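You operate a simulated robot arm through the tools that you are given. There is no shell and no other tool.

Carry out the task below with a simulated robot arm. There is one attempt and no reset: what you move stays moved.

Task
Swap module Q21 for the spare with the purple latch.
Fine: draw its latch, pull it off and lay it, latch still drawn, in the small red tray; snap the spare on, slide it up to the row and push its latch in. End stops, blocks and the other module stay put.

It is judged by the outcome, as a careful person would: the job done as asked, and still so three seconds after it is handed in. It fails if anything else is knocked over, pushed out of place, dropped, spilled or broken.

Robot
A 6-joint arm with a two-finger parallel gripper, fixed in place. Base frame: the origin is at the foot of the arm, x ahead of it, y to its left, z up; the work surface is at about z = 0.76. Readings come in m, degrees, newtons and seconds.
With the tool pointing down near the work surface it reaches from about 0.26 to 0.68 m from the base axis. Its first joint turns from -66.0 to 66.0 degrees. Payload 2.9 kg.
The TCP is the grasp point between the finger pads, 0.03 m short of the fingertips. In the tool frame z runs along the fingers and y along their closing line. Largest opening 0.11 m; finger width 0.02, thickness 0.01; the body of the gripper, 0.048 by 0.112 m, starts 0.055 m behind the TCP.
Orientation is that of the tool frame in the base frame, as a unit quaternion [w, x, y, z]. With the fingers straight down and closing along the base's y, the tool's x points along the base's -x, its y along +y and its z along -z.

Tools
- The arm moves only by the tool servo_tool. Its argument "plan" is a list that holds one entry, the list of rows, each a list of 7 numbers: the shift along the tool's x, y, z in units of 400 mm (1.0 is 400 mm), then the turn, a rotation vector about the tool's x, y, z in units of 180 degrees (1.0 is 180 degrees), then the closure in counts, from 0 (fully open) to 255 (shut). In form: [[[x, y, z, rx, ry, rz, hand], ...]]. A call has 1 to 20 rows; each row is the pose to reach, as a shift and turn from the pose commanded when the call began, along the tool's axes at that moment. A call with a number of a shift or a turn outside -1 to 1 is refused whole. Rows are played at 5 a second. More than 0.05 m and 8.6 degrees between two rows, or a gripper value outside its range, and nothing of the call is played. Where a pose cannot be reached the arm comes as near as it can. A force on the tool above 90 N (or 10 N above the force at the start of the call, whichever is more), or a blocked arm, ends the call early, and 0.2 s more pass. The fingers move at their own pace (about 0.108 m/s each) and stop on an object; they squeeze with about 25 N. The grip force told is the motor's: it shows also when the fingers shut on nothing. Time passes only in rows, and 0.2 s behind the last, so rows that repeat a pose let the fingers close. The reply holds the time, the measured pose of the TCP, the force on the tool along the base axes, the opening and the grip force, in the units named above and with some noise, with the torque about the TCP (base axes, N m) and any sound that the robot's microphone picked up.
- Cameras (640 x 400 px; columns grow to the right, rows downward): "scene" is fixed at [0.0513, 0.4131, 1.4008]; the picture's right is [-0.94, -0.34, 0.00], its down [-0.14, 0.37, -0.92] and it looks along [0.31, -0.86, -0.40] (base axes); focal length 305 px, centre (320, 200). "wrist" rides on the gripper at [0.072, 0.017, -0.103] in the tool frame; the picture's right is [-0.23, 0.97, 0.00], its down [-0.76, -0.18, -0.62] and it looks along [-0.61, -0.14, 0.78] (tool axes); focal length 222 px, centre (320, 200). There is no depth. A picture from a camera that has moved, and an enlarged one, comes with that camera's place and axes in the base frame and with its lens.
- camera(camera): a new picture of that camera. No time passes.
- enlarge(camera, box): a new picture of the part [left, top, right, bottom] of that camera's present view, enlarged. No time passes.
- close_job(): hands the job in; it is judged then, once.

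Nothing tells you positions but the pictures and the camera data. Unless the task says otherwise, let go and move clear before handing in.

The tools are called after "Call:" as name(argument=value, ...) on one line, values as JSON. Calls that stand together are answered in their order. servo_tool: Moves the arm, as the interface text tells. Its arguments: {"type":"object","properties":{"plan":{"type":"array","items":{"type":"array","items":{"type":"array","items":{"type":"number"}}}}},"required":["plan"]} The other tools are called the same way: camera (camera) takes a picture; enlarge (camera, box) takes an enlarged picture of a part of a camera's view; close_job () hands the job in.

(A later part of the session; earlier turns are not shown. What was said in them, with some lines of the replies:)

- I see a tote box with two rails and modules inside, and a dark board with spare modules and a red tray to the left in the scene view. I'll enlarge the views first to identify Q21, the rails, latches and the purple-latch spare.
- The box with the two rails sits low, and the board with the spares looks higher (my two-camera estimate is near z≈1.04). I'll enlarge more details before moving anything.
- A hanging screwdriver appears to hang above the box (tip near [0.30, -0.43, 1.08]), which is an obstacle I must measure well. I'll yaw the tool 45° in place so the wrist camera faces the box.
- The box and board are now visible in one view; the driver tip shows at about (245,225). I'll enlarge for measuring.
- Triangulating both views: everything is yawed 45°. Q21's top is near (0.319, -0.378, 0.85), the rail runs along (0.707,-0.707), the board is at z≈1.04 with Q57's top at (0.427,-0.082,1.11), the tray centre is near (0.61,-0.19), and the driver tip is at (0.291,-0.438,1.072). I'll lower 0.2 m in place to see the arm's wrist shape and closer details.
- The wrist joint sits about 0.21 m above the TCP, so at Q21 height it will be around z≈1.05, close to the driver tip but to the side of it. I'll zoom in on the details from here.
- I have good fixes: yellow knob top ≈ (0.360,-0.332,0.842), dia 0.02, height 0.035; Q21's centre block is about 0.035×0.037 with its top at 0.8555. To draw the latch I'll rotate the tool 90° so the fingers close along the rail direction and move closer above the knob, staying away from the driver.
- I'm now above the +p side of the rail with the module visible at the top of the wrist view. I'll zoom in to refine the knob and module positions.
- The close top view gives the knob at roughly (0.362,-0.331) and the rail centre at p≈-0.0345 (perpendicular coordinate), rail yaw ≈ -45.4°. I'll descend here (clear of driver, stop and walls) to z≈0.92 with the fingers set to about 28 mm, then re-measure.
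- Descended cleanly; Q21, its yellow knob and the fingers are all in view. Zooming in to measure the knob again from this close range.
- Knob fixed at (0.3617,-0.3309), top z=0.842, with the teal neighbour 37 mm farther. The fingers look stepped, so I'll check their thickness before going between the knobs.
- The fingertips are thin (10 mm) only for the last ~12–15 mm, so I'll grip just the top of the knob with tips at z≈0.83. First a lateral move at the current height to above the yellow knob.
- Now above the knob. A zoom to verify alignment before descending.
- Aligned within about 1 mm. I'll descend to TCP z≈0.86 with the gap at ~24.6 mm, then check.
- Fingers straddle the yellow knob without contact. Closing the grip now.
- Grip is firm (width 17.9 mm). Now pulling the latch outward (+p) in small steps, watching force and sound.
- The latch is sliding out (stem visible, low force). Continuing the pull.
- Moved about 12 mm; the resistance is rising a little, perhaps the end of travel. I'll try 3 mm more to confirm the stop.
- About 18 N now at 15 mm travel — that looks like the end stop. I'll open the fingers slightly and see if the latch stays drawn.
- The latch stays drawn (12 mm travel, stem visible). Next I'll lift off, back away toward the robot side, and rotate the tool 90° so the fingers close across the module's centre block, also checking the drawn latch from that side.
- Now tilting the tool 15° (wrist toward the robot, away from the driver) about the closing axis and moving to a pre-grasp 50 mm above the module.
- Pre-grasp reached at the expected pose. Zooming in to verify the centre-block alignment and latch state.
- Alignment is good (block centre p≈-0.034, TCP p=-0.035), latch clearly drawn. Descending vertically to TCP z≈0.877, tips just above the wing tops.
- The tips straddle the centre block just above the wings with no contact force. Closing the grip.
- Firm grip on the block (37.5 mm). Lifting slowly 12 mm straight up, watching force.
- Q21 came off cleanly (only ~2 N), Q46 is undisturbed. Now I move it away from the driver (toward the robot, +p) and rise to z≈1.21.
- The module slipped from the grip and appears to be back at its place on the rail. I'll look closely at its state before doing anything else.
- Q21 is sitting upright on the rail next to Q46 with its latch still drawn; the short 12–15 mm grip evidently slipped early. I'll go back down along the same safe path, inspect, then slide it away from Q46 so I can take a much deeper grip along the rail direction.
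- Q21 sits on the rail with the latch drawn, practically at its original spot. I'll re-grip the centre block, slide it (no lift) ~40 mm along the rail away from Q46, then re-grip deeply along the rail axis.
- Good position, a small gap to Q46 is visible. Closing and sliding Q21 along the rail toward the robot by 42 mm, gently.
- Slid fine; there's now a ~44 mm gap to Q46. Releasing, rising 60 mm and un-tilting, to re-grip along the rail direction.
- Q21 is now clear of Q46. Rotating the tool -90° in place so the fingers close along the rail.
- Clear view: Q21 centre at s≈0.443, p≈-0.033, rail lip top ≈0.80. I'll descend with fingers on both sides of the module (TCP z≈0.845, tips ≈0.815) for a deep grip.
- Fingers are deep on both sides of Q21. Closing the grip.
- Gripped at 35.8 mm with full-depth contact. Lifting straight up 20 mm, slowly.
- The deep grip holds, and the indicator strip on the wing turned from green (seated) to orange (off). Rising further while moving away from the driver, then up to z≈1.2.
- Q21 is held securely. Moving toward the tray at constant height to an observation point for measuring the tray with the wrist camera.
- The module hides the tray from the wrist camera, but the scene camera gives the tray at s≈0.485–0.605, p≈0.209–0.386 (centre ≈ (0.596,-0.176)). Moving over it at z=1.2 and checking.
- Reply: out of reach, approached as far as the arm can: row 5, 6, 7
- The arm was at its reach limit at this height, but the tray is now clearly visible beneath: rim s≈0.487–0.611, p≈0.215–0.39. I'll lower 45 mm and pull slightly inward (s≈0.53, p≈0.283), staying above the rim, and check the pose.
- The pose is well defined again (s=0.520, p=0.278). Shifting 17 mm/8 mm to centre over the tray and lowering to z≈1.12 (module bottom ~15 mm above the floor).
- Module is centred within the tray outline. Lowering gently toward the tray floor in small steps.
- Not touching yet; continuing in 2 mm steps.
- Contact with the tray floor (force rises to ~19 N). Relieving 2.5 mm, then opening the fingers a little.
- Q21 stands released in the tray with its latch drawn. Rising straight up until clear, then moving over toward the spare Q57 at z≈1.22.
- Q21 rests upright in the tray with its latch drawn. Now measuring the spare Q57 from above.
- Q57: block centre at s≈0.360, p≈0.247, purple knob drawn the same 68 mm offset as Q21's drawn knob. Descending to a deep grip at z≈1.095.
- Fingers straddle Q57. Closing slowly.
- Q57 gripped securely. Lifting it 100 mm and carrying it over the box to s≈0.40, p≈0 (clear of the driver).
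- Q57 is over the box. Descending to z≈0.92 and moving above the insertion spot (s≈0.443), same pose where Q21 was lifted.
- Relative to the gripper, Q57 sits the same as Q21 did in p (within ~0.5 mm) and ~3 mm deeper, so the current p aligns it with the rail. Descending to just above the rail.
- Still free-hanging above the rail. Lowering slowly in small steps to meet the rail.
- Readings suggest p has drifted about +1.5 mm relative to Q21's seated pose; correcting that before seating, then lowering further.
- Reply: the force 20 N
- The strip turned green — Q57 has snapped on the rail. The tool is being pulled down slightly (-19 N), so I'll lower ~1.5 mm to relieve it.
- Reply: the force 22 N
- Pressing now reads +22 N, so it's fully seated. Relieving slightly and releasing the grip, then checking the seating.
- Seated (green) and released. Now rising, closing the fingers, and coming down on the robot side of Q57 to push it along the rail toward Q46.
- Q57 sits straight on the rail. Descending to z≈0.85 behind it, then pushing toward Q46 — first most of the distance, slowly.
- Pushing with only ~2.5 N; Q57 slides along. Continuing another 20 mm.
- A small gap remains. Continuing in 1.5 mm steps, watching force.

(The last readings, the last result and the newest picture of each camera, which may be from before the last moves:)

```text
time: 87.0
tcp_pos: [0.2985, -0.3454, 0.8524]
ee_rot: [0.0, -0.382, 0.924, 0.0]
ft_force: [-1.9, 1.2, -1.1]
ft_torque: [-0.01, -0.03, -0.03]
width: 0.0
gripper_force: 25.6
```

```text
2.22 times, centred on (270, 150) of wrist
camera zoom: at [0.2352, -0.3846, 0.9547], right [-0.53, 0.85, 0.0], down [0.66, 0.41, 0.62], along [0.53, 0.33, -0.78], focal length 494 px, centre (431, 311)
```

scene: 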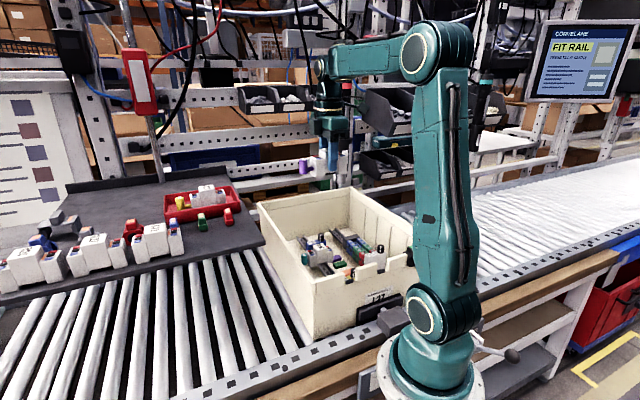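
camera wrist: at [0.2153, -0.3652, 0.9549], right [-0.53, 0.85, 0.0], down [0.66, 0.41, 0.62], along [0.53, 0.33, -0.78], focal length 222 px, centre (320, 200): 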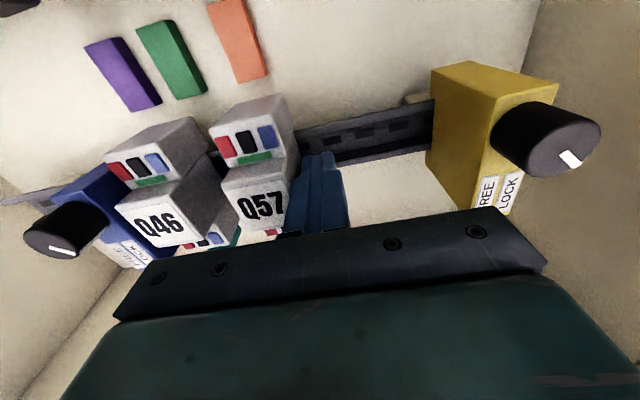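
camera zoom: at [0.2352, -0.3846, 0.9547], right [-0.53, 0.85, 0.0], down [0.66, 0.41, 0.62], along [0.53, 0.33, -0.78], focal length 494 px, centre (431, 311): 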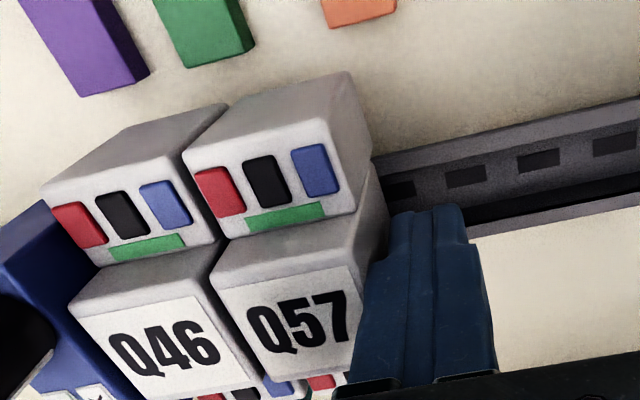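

Call:
servo_tool(plan=[[[0, -0.0025, 0, 0, 0, 0, 255], [0, -0.005, 0, 0, 0, 0, 255], [0, -0.005, 0, 0, 0, 0, 255]]])

Call:
servo_tool(plan=[[[0, -0.0025, 0, 0, 0, 0, 255], [0, -0.0025, 0, 0, 0, 0, 255]]])

Call:
enlarge(camera="wrist", box=[140, 60, 400, 240])

```text
time: 87.8
tcp_pos: [0.3006, -0.3466, 0.8522]
ee_rot: [0.001, -0.382, 0.924, 0.0]
ft_force: [-2.5, 2.4, 0.6]
ft_torque: [-0.02, 0.01, -0.02]
width: 0.0
gripper_force: 24.7
```

```text
time: 88.4
tcp_pos: [0.3001, -0.3473, 0.8514]
ee_rot: [0.001, -0.383, 0.924, 0.0]
ft_force: [-1.4, 2.6, 0.3]
ft_torque: [-0.04, 0.02, 0.04]
width: 0.0004
gripper_force: 24.6
```

```text
2.22 times, centred on (270, 150) of wrist
camera zoom: at [0.2369, -0.3865, 0.9547], right [-0.53, 0.85, 0.0], down [0.66, 0.41, 0.62], along [0.53, 0.33, -0.78], focal length 494 px, centre (431, 311)
```

zoom: 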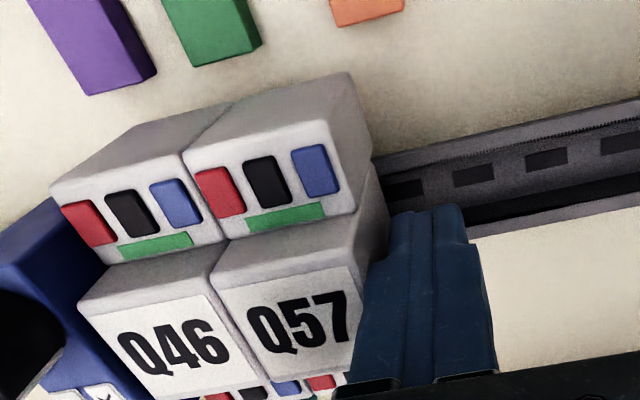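

Almost touching. Half-millimetre to 1 mm steps until the force rises.

Call:
servo_tool(plan=[[[0, -0.002, 0, 0, 0, 0, 255], [0, -0.002, 0, 0, 0, 0, 255]]])

Call:
servo_tool(plan=[[[0, -0.002, 0, 0, 0, 0, 255], [0, -0.002, 0, 0, 0, 0, 255]]])

Call:
enlarge(camera="wrist", box=[140, 60, 400, 240])

```text
time: 89.0
tcp_pos: [0.3, -0.3469, 0.8516]
ee_rot: [-0.002, -0.382, 0.924, 0.001]
ft_force: [-3.2, 4.5, -0.9]
ft_torque: [0.05, 0.09, 0.01]
width: 0.0
gripper_force: 25.2
```

```text
time: 89.6
tcp_pos: [0.3015, -0.3485, 0.8505]
ee_rot: [0.0, -0.383, 0.924, 0.0]
ft_force: [-11.0, 10.3, 7.6]
ft_torque: [-0.03, -0.04, -0.02]
width: 0.0001
gripper_force: 25.0
```

```text
2.22 times, centred on (270, 150) of wrist
camera zoom: at [0.2375, -0.3875, 0.9545], right [-0.53, 0.85, 0.0], down [0.67, 0.41, 0.62], along [0.53, 0.33, -0.78], focal length 494 px, centre (431, 311)
```

zoom: 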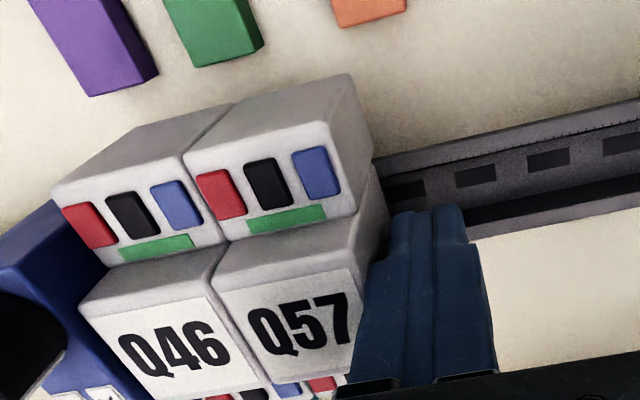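

Contact made (≈15 N), Q57 is up against Q46 with the strip still green. Backing off, rising, and moving over the purple knob.

Call:
servo_tool(plan=[[[0, 0.005, 0, 0, 0, 0, 255], [0, 0.01, 0, 0, 0, 0, 255], [0, 0.01, -0.05, 0, 0, 0, 255], [0, 0.01, -0.11, 0, 0, 0, 255], [0, 0.01, -0.175, 0, 0, 0, 255], [-0.06, 0.01, -0.175, 0, 0, 0, 194], [-0.12, 0, -0.175, 0, 0, 0, 194], [-0.1755, -0.04, -0.175, 0, 0, 0, 194], [-0.1755, -0.0748, -0.175, 0, 0, 0, 194], [-0.1755, -0.0748, -0.175, 0, 0, 0, 194]]])

Call:
camera(camera="wrist")

Call:
enlarge(camera="wrist", box=[180, 0, 400, 180])

Call:
enlarge(camera="scene", box=[300, 200, 360, 290])

```text
time: 91.8
tcp_pos: [0.3724, -0.3188, 0.9213]
ee_rot: [0.0, -0.382, 0.924, 0.0]
ft_force: [1.5, 0.0, 0.8]
ft_torque: [0.05, -0.03, 0.02]
width: 0.0263
gripper_force: 0.1
```

```text
taken
camera wrist: at [0.3094, -0.3588, 1.0254], right [-0.53, 0.85, 0.0], down [0.66, 0.41, 0.62], along [0.53, 0.33, -0.78], focal length 222 px, centre (320, 200)
```

wrist: 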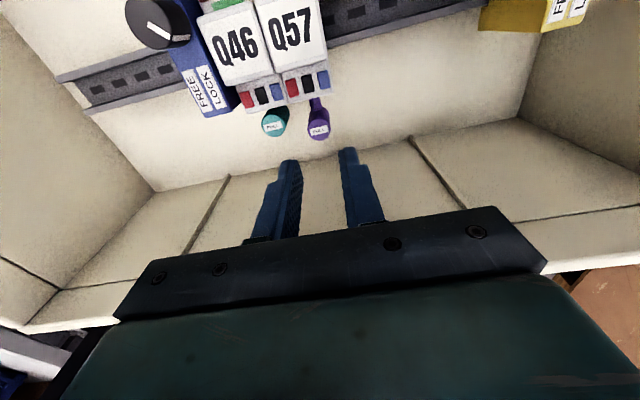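

```text
2.22 times, centred on (290, 90) of wrist
camera zoom: at [0.3094, -0.3588, 1.0254], right [-0.53, 0.85, 0.0], down [0.66, 0.41, 0.62], along [0.53, 0.33, -0.78], focal length 494 px, centre (387, 444)
```

zoom: 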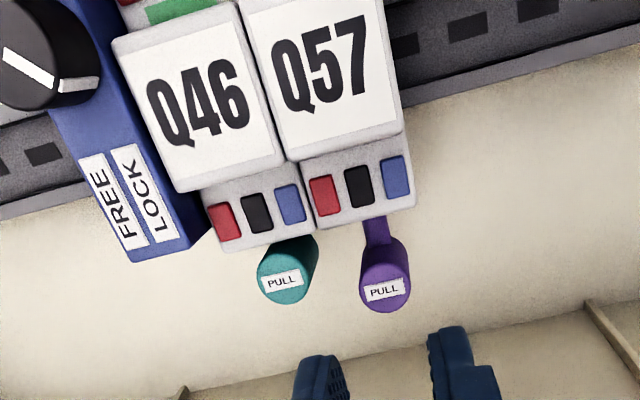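

```text
4.44 times, centred on (330, 245) of scene
camera zoom: at [0.0514, 0.4131, 1.4008], right [-0.94, -0.34, 0.0], down [-0.14, 0.37, -0.92], along [0.31, -0.86, -0.4], focal length 1356 px, centre (276, 0)
```

zoom: 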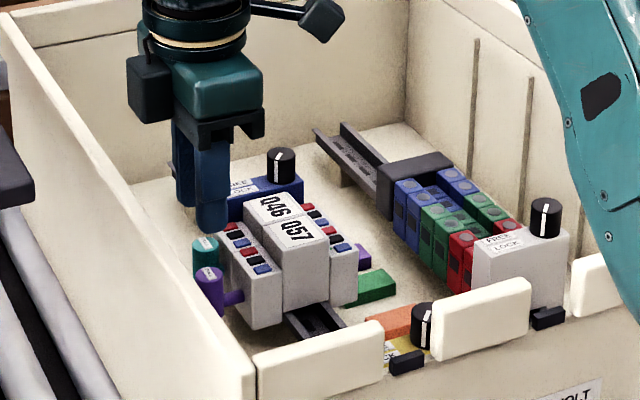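

Q57 is flush with Q46; knob at s≈0.489, p≈0.033. Descending to straddle the purple knob with the thin fingertips.

Call:
servo_tool(plan=[[[0.0045, -0.0015, 0.03, 0, 0, 0, 198], [0.0045, -0.0015, 0.06, 0, 0, 0, 198], [0.0045, -0.0015, 0.09, 0, 0, 0, 198], [0.0045, -0.0015, 0.12, 0, 0, 0, 198], [0.0045, -0.0015, 0.1533, 0, 0, 0, 198], [0.0045, -0.0015, 0.1533, 0, 0, 0, 198]]])

Call:
enlarge(camera="wrist", box=[220, 90, 400, 210])

Call:
enlarge(camera="scene", box=[295, 205, 345, 285])

```text
time: 93.2
tcp_pos: [0.3712, -0.3221, 0.8611]
ee_rot: [-0.001, -0.383, 0.924, 0.0]
ft_force: [0.2, 0.2, 1.7]
ft_torque: [0.02, 0.03, 0.0]
width: 0.0246
gripper_force: 0.1
```

```text
3.33 times, centred on (310, 150) of wrist
camera zoom: at [0.3082, -0.3606, 0.9636], right [-0.53, 0.85, 0.0], down [0.66, 0.41, 0.62], along [0.53, 0.33, -0.78], focal length 740 px, centre (353, 367)
```

zoom: 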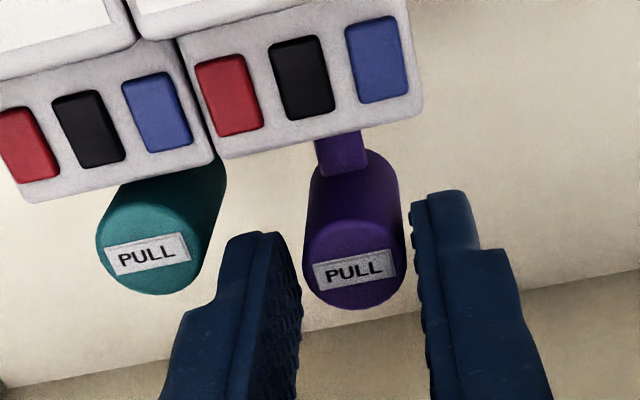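

```text
5.00 times, centred on (320, 245) of scene
camera zoom: at [0.0514, 0.4131, 1.4008], right [-0.94, -0.34, 0.0], down [-0.14, 0.37, -0.92], along [0.31, -0.86, -0.4], focal length 1525 px, centre (320, -25)
```

zoom: 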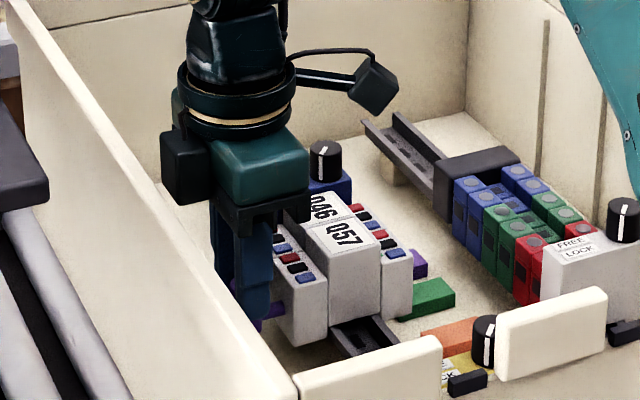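

Straddling cleanly. Closing on the purple knob.

Call:
servo_tool(plan=[[[0, 0, 0, 0, 0, 0, 255], [0, 0, 0, 0, 0, 0, 255], [0, 0, 0, 0, 0, 0, 255], [0.005, 0, 0, 0, 0, 0, 255], [0.01, 0, 0, 0, 0, 0, 255], [0.015, 0, 0, 0, 0, 0, 255], [0.02, 0, 0, 0, 0, 0, 255], [0.02, 0, 0, 0, 0, 0, 255]]])

Call:
enlarge(camera="wrist", box=[220, 90, 400, 210])

```text
time: 95.0
tcp_pos: [0.3655, -0.3277, 0.8602]
ee_rot: [-0.001, -0.383, 0.924, -0.001]
ft_force: [-3.9, 3.3, 4.0]
ft_torque: [0.07, 0.3, -0.01]
width: 0.0178
gripper_force: 25.0
```

```text
3.33 times, centred on (310, 150) of wrist
camera zoom: at [0.3023, -0.3665, 0.9636], right [-0.53, 0.85, 0.0], down [0.66, 0.41, 0.62], along [0.53, 0.33, -0.78], focal length 740 px, centre (353, 367)
```

zoom: 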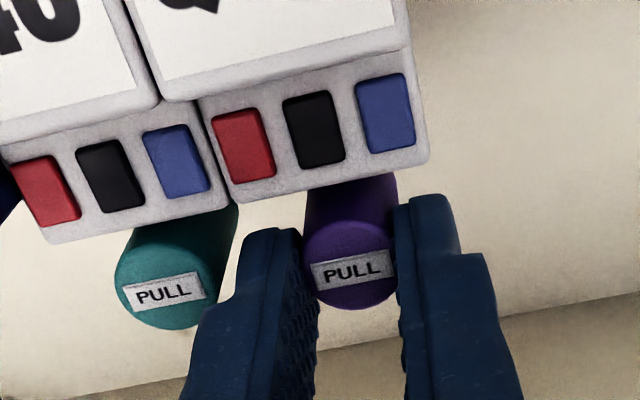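

Latch moving in easily (8 mm done). Continuing the last few millimetres in 1 mm steps.

Call:
servo_tool(plan=[[[0.0025, 0, 0, 0, 0, 0, 255], [0.005, 0, 0, 0, 0, 0, 255], [0.0075, 0, 0, 0, 0, 0, 255], [0.0075, 0, 0, 0, 0, 0, 255]]])

Call:
enlarge(camera="wrist", box=[220, 90, 400, 210])

```text
time: 96.0
tcp_pos: [0.3632, -0.3293, 0.8589]
ee_rot: [0.0, -0.383, 0.924, 0.0]
ft_force: [-3.2, 2.8, 2.9]
ft_torque: [0.13, 0.23, -0.01]
width: 0.0179
gripper_force: 24.3
```

```text
3.33 times, centred on (310, 150) of wrist
camera zoom: at [0.3002, -0.3687, 0.9635], right [-0.53, 0.85, 0.0], down [0.66, 0.41, 0.62], along [0.53, 0.33, -0.78], focal length 740 px, centre (353, 367)
```

zoom: 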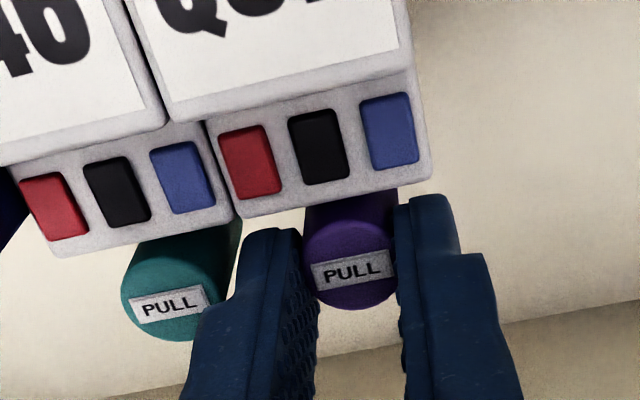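

Call:
servo_tool(plan=[[[0.0025, 0, 0, 0, 0, 0, 255], [0.005, 0, 0, 0, 0, 0, 255], [0.005, 0, 0, 0, 0, 0, 255]]])

Call:
enlarge(camera="wrist", box=[220, 90, 400, 210])

```text
time: 96.8
tcp_pos: [0.3628, -0.331, 0.8602]
ee_rot: [0.0, -0.383, 0.924, 0.0]
ft_force: [2.8, 6.6, 2.7]
ft_torque: [0.34, -0.05, 0.03]
width: 0.0177
gripper_force: 25.0
```

```text
3.33 times, centred on (310, 150) of wrist
camera zoom: at [0.2991, -0.3698, 0.9635], right [-0.53, 0.85, 0.0], down [0.66, 0.41, 0.62], along [0.53, 0.33, -0.78], focal length 740 px, centre (353, 367)
```

zoom: 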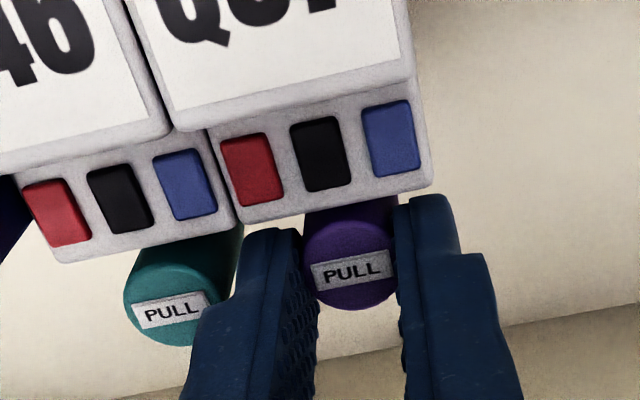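

Resistance now ~7 N along the push, near the end of travel. One more 1.5 mm press to make sure it's fully in.

Call:
servo_tool(plan=[[[0.0025, 0, 0, 0, 0, 0, 255], [0.004, 0, 0, 0, 0, 0, 255], [0.004, 0, 0, 0, 0, 0, 255]]])

Call:
enlarge(camera="wrist", box=[220, 90, 400, 210])

```text
time: 97.6
tcp_pos: [0.3601, -0.3307, 0.8611]
ee_rot: [0.0, -0.384, 0.923, 0.0]
ft_force: [7.2, 9.3, -0.4]
ft_torque: [0.56, -0.34, 0.06]
width: 0.0177
gripper_force: 25.3
```

```text
3.33 times, centred on (310, 150) of wrist
camera zoom: at [0.298, -0.3707, 0.9636], right [-0.53, 0.85, 0.0], down [0.66, 0.41, 0.62], along [0.53, 0.33, -0.78], focal length 740 px, centre (353, 367)
```

zoom: 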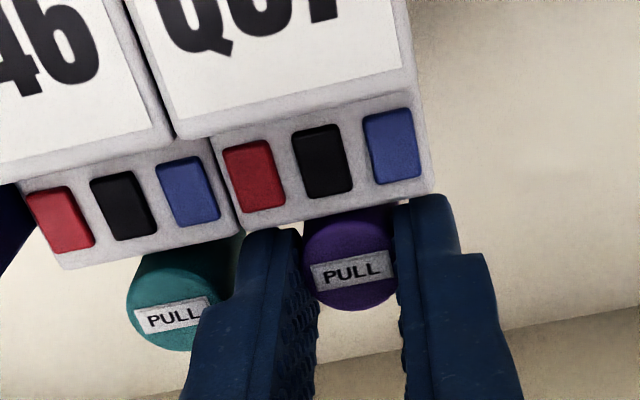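

Fully in (≈12 N against the stop, knob in line with the teal one). Releasing and rising, then inspecting.

Call:
servo_tool(plan=[[[-0.002, 0, 0, 0, 0, 0, 255], [-0.002, 0, 0, 0, 0, 0, 198], [-0.002, 0, 0, 0, 0, 0, 198], [-0.002, 0, 0, 0, 0, 0, 198], [-0.002, 0, -0.04, 0, 0, 0, 198], [-0.002, 0, -0.09, 0, 0, 0, 198], [-0.002, 0, -0.15, 0, 0, 0, 198], [-0.002, 0, -0.15, 0, 0, 0, 198]]])

Call:
camera(camera="wrist")

Call:
enlarge(camera="wrist", box=[180, 0, 400, 180])

Call:
enlarge(camera="scene", box=[300, 200, 360, 290])

```text
time: 99.4
tcp_pos: [0.3612, -0.3315, 0.9199]
ee_rot: [0.001, -0.383, 0.924, 0.0]
ft_force: [0.3, 0.8, 0.3]
ft_torque: [-0.01, 0.02, 0.03]
width: 0.0245
gripper_force: 0.0
```

```text
taken
camera wrist: at [0.2984, -0.3704, 1.0235], right [-0.53, 0.85, 0.0], down [0.66, 0.41, 0.62], along [0.53, 0.33, -0.78], focal length 222 px, centre (320, 200)
```

wrist: 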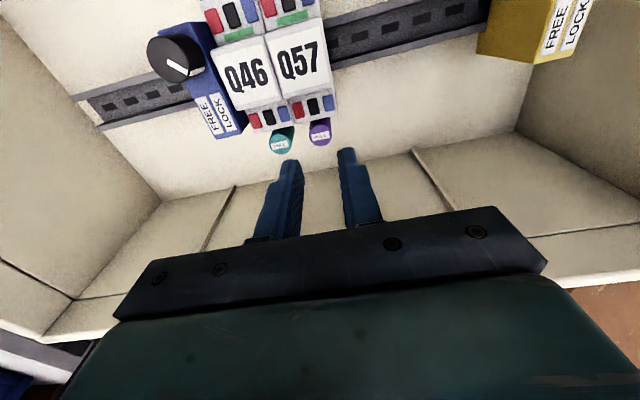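

```text
2.22 times, centred on (290, 90) of wrist
camera zoom: at [0.2984, -0.3704, 1.0235], right [-0.53, 0.85, 0.0], down [0.66, 0.41, 0.62], along [0.53, 0.33, -0.78], focal length 494 px, centre (387, 444)
```

zoom: 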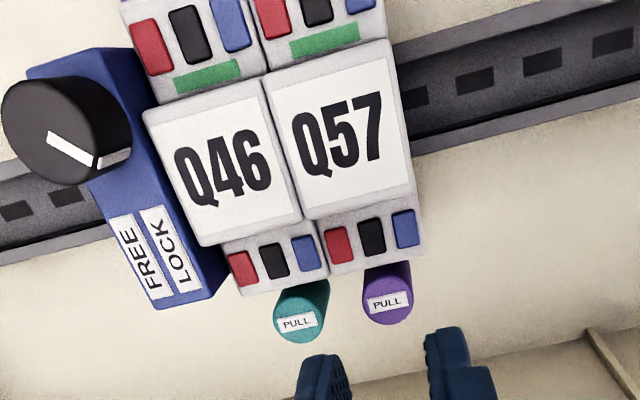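

```text
4.44 times, centred on (330, 245) of scene
camera zoom: at [0.0513, 0.4131, 1.4008], right [-0.94, -0.34, 0.0], down [-0.14, 0.37, -0.92], along [0.31, -0.86, -0.4], focal length 1356 px, centre (276, 0)
```

zoom: 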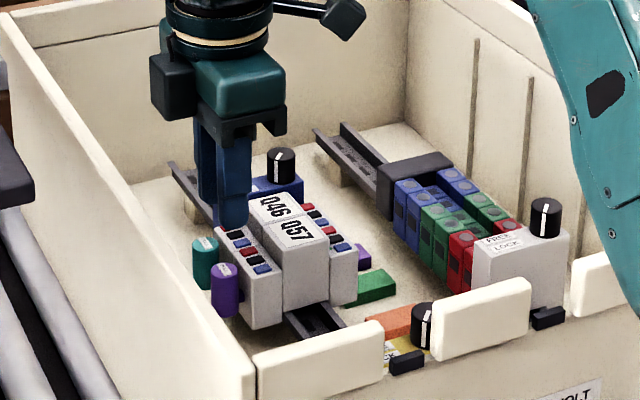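

The purple latch is fully in (same position relative to the teal knob as the original yellow had), both strips are green and Q46 hasn't moved. Moving the arm clear: back toward the robot, then up.

Call:
servo_tool(plan=[[[0, 0.06, -0.01, 0, 0, 0, 198], [0, 0.12, -0.02, 0, 0, 0, 198], [0, 0.18, -0.03, 0, 0, 0, 198], [0, 0.23, -0.05, 0, 0, 0, 198], [0, 0.23, -0.13, 0, 0, 0, 198], [0, 0.23, -0.21, 0, 0, 0, 198], [0, 0.23, -0.29, 0, 0, 0, 198], [0, 0.23, -0.37, 0, 0, 0, 198], [0, 0.23, -0.45, 0, 0, 0, 198], [0, 0.23, -0.53, 0, 0, 0, 198], [0, 0.23, -0.61, 0, 0, 0, 198], [0, 0.23, -0.69, 0, 0, 0, 198], [0, 0.23, -0.77, 0, 0, 0, 198], [0, 0.23, -0.77, 0, 0, 0, 198]]])

Call:
camera(camera="wrist")

Call:
camera(camera="scene")

Call:
enlarge(camera="wrist", box=[140, 0, 390, 110])

Call:
enlarge(camera="scene", box=[0, 170, 270, 310])

Call:
enlarge(camera="scene", box=[295, 225, 355, 275])

```text
time: 102.4
tcp_pos: [0.2972, -0.2663, 1.2276]
ee_rot: [0.0, -0.383, 0.924, 0.001]
ft_force: [0.0, 0.2, 0.1]
ft_torque: [-0.02, 0.01, 0.01]
width: 0.0245
gripper_force: 0.0
```

```text
taken
camera wrist: at [0.2335, -0.3054, 1.3318], right [-0.53, 0.85, 0.0], down [0.66, 0.41, 0.62], along [0.53, 0.33, -0.78], focal length 222 px, centre (320, 200)
```

wrist: 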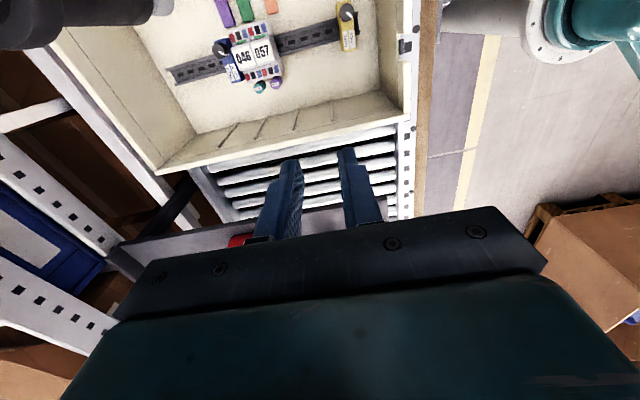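

```text
taken
```

scene: 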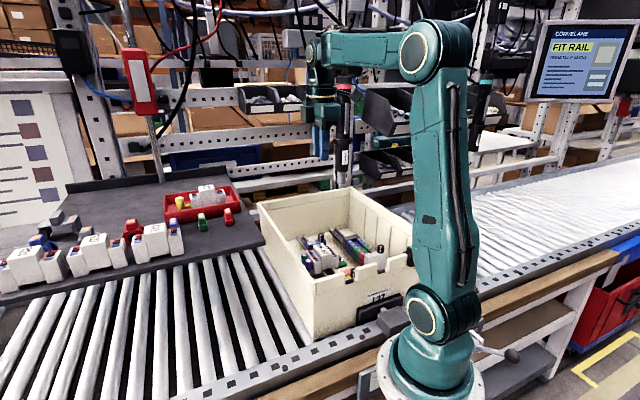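

```text
2.56 times, centred on (265, 55) of wrist
camera zoom: at [0.2335, -0.3054, 1.3318], right [-0.53, 0.85, 0.0], down [0.66, 0.41, 0.62], along [0.53, 0.33, -0.78], focal length 569 px, centre (461, 571)
```

zoom: 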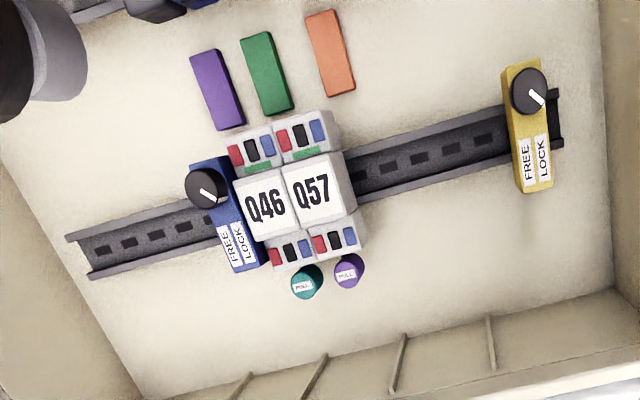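

```text
2.37 times, centred on (135, 240) of scene
camera zoom: at [0.0513, 0.4131, 1.4008], right [-0.94, -0.34, 0.0], down [-0.14, 0.37, -0.92], along [0.31, -0.86, -0.4], focal length 723 px, centre (758, 105)
```

zoom: 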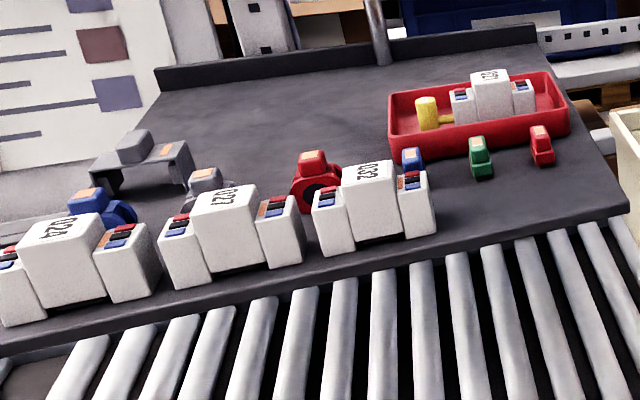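

```text
8.00 times, centred on (325, 250) of scene
camera zoom: at [0.0513, 0.4131, 1.4008], right [-0.94, -0.34, 0.0], down [-0.14, 0.37, -0.92], along [0.31, -0.86, -0.4], focal length 2440 px, centre (280, -200)
```

zoom: 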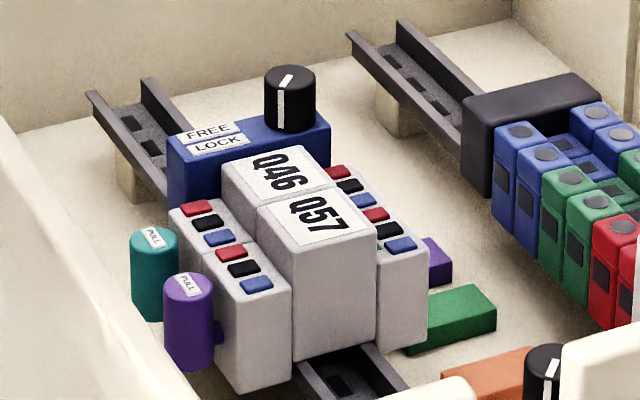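

The final views match the original arrangement: Q57 is flush against Q46 with its purple latch in, exactly where the yellow one was. Both strips are green. The end stops, blocks and Q46 are unmoved, and Q21 stands in the red tray with its latch drawn. On the first lift Q21 slipped from the grip and dropped back onto the rail, where it stayed upright; I re-gripped it deeper and finished the move. The arm is clear, so I'm handing in.

Call:
close_job()

```text
The job is handed in.
```

I swapped Q21 for the spare with the purple latch, Q57, and handed the job in. The result of the judging was not shown.

- **Q21:** its latch is drawn and it stands upright in the small red tray.
- **Q57:** it is snapped onto the rail and slid up against Q46. Its purple latch is pushed fully in, and its indicator strip is green like Q46's.
- **Everything else:** in the last pictures the end stops, the blocks, Q46 and the hanging screwdriver look undisturbed.

**One slip:** on my first lift, Q21 slipped out of the gripper inside the box and came to rest upright on the rail beside Q46. I could not see how far it fell; I had lifted it about 13 mm when I last saw it held. I slid it clear, took a deeper grip and moved it without further trouble. It shows no visible damage, but a strict judge might count this as a drop.
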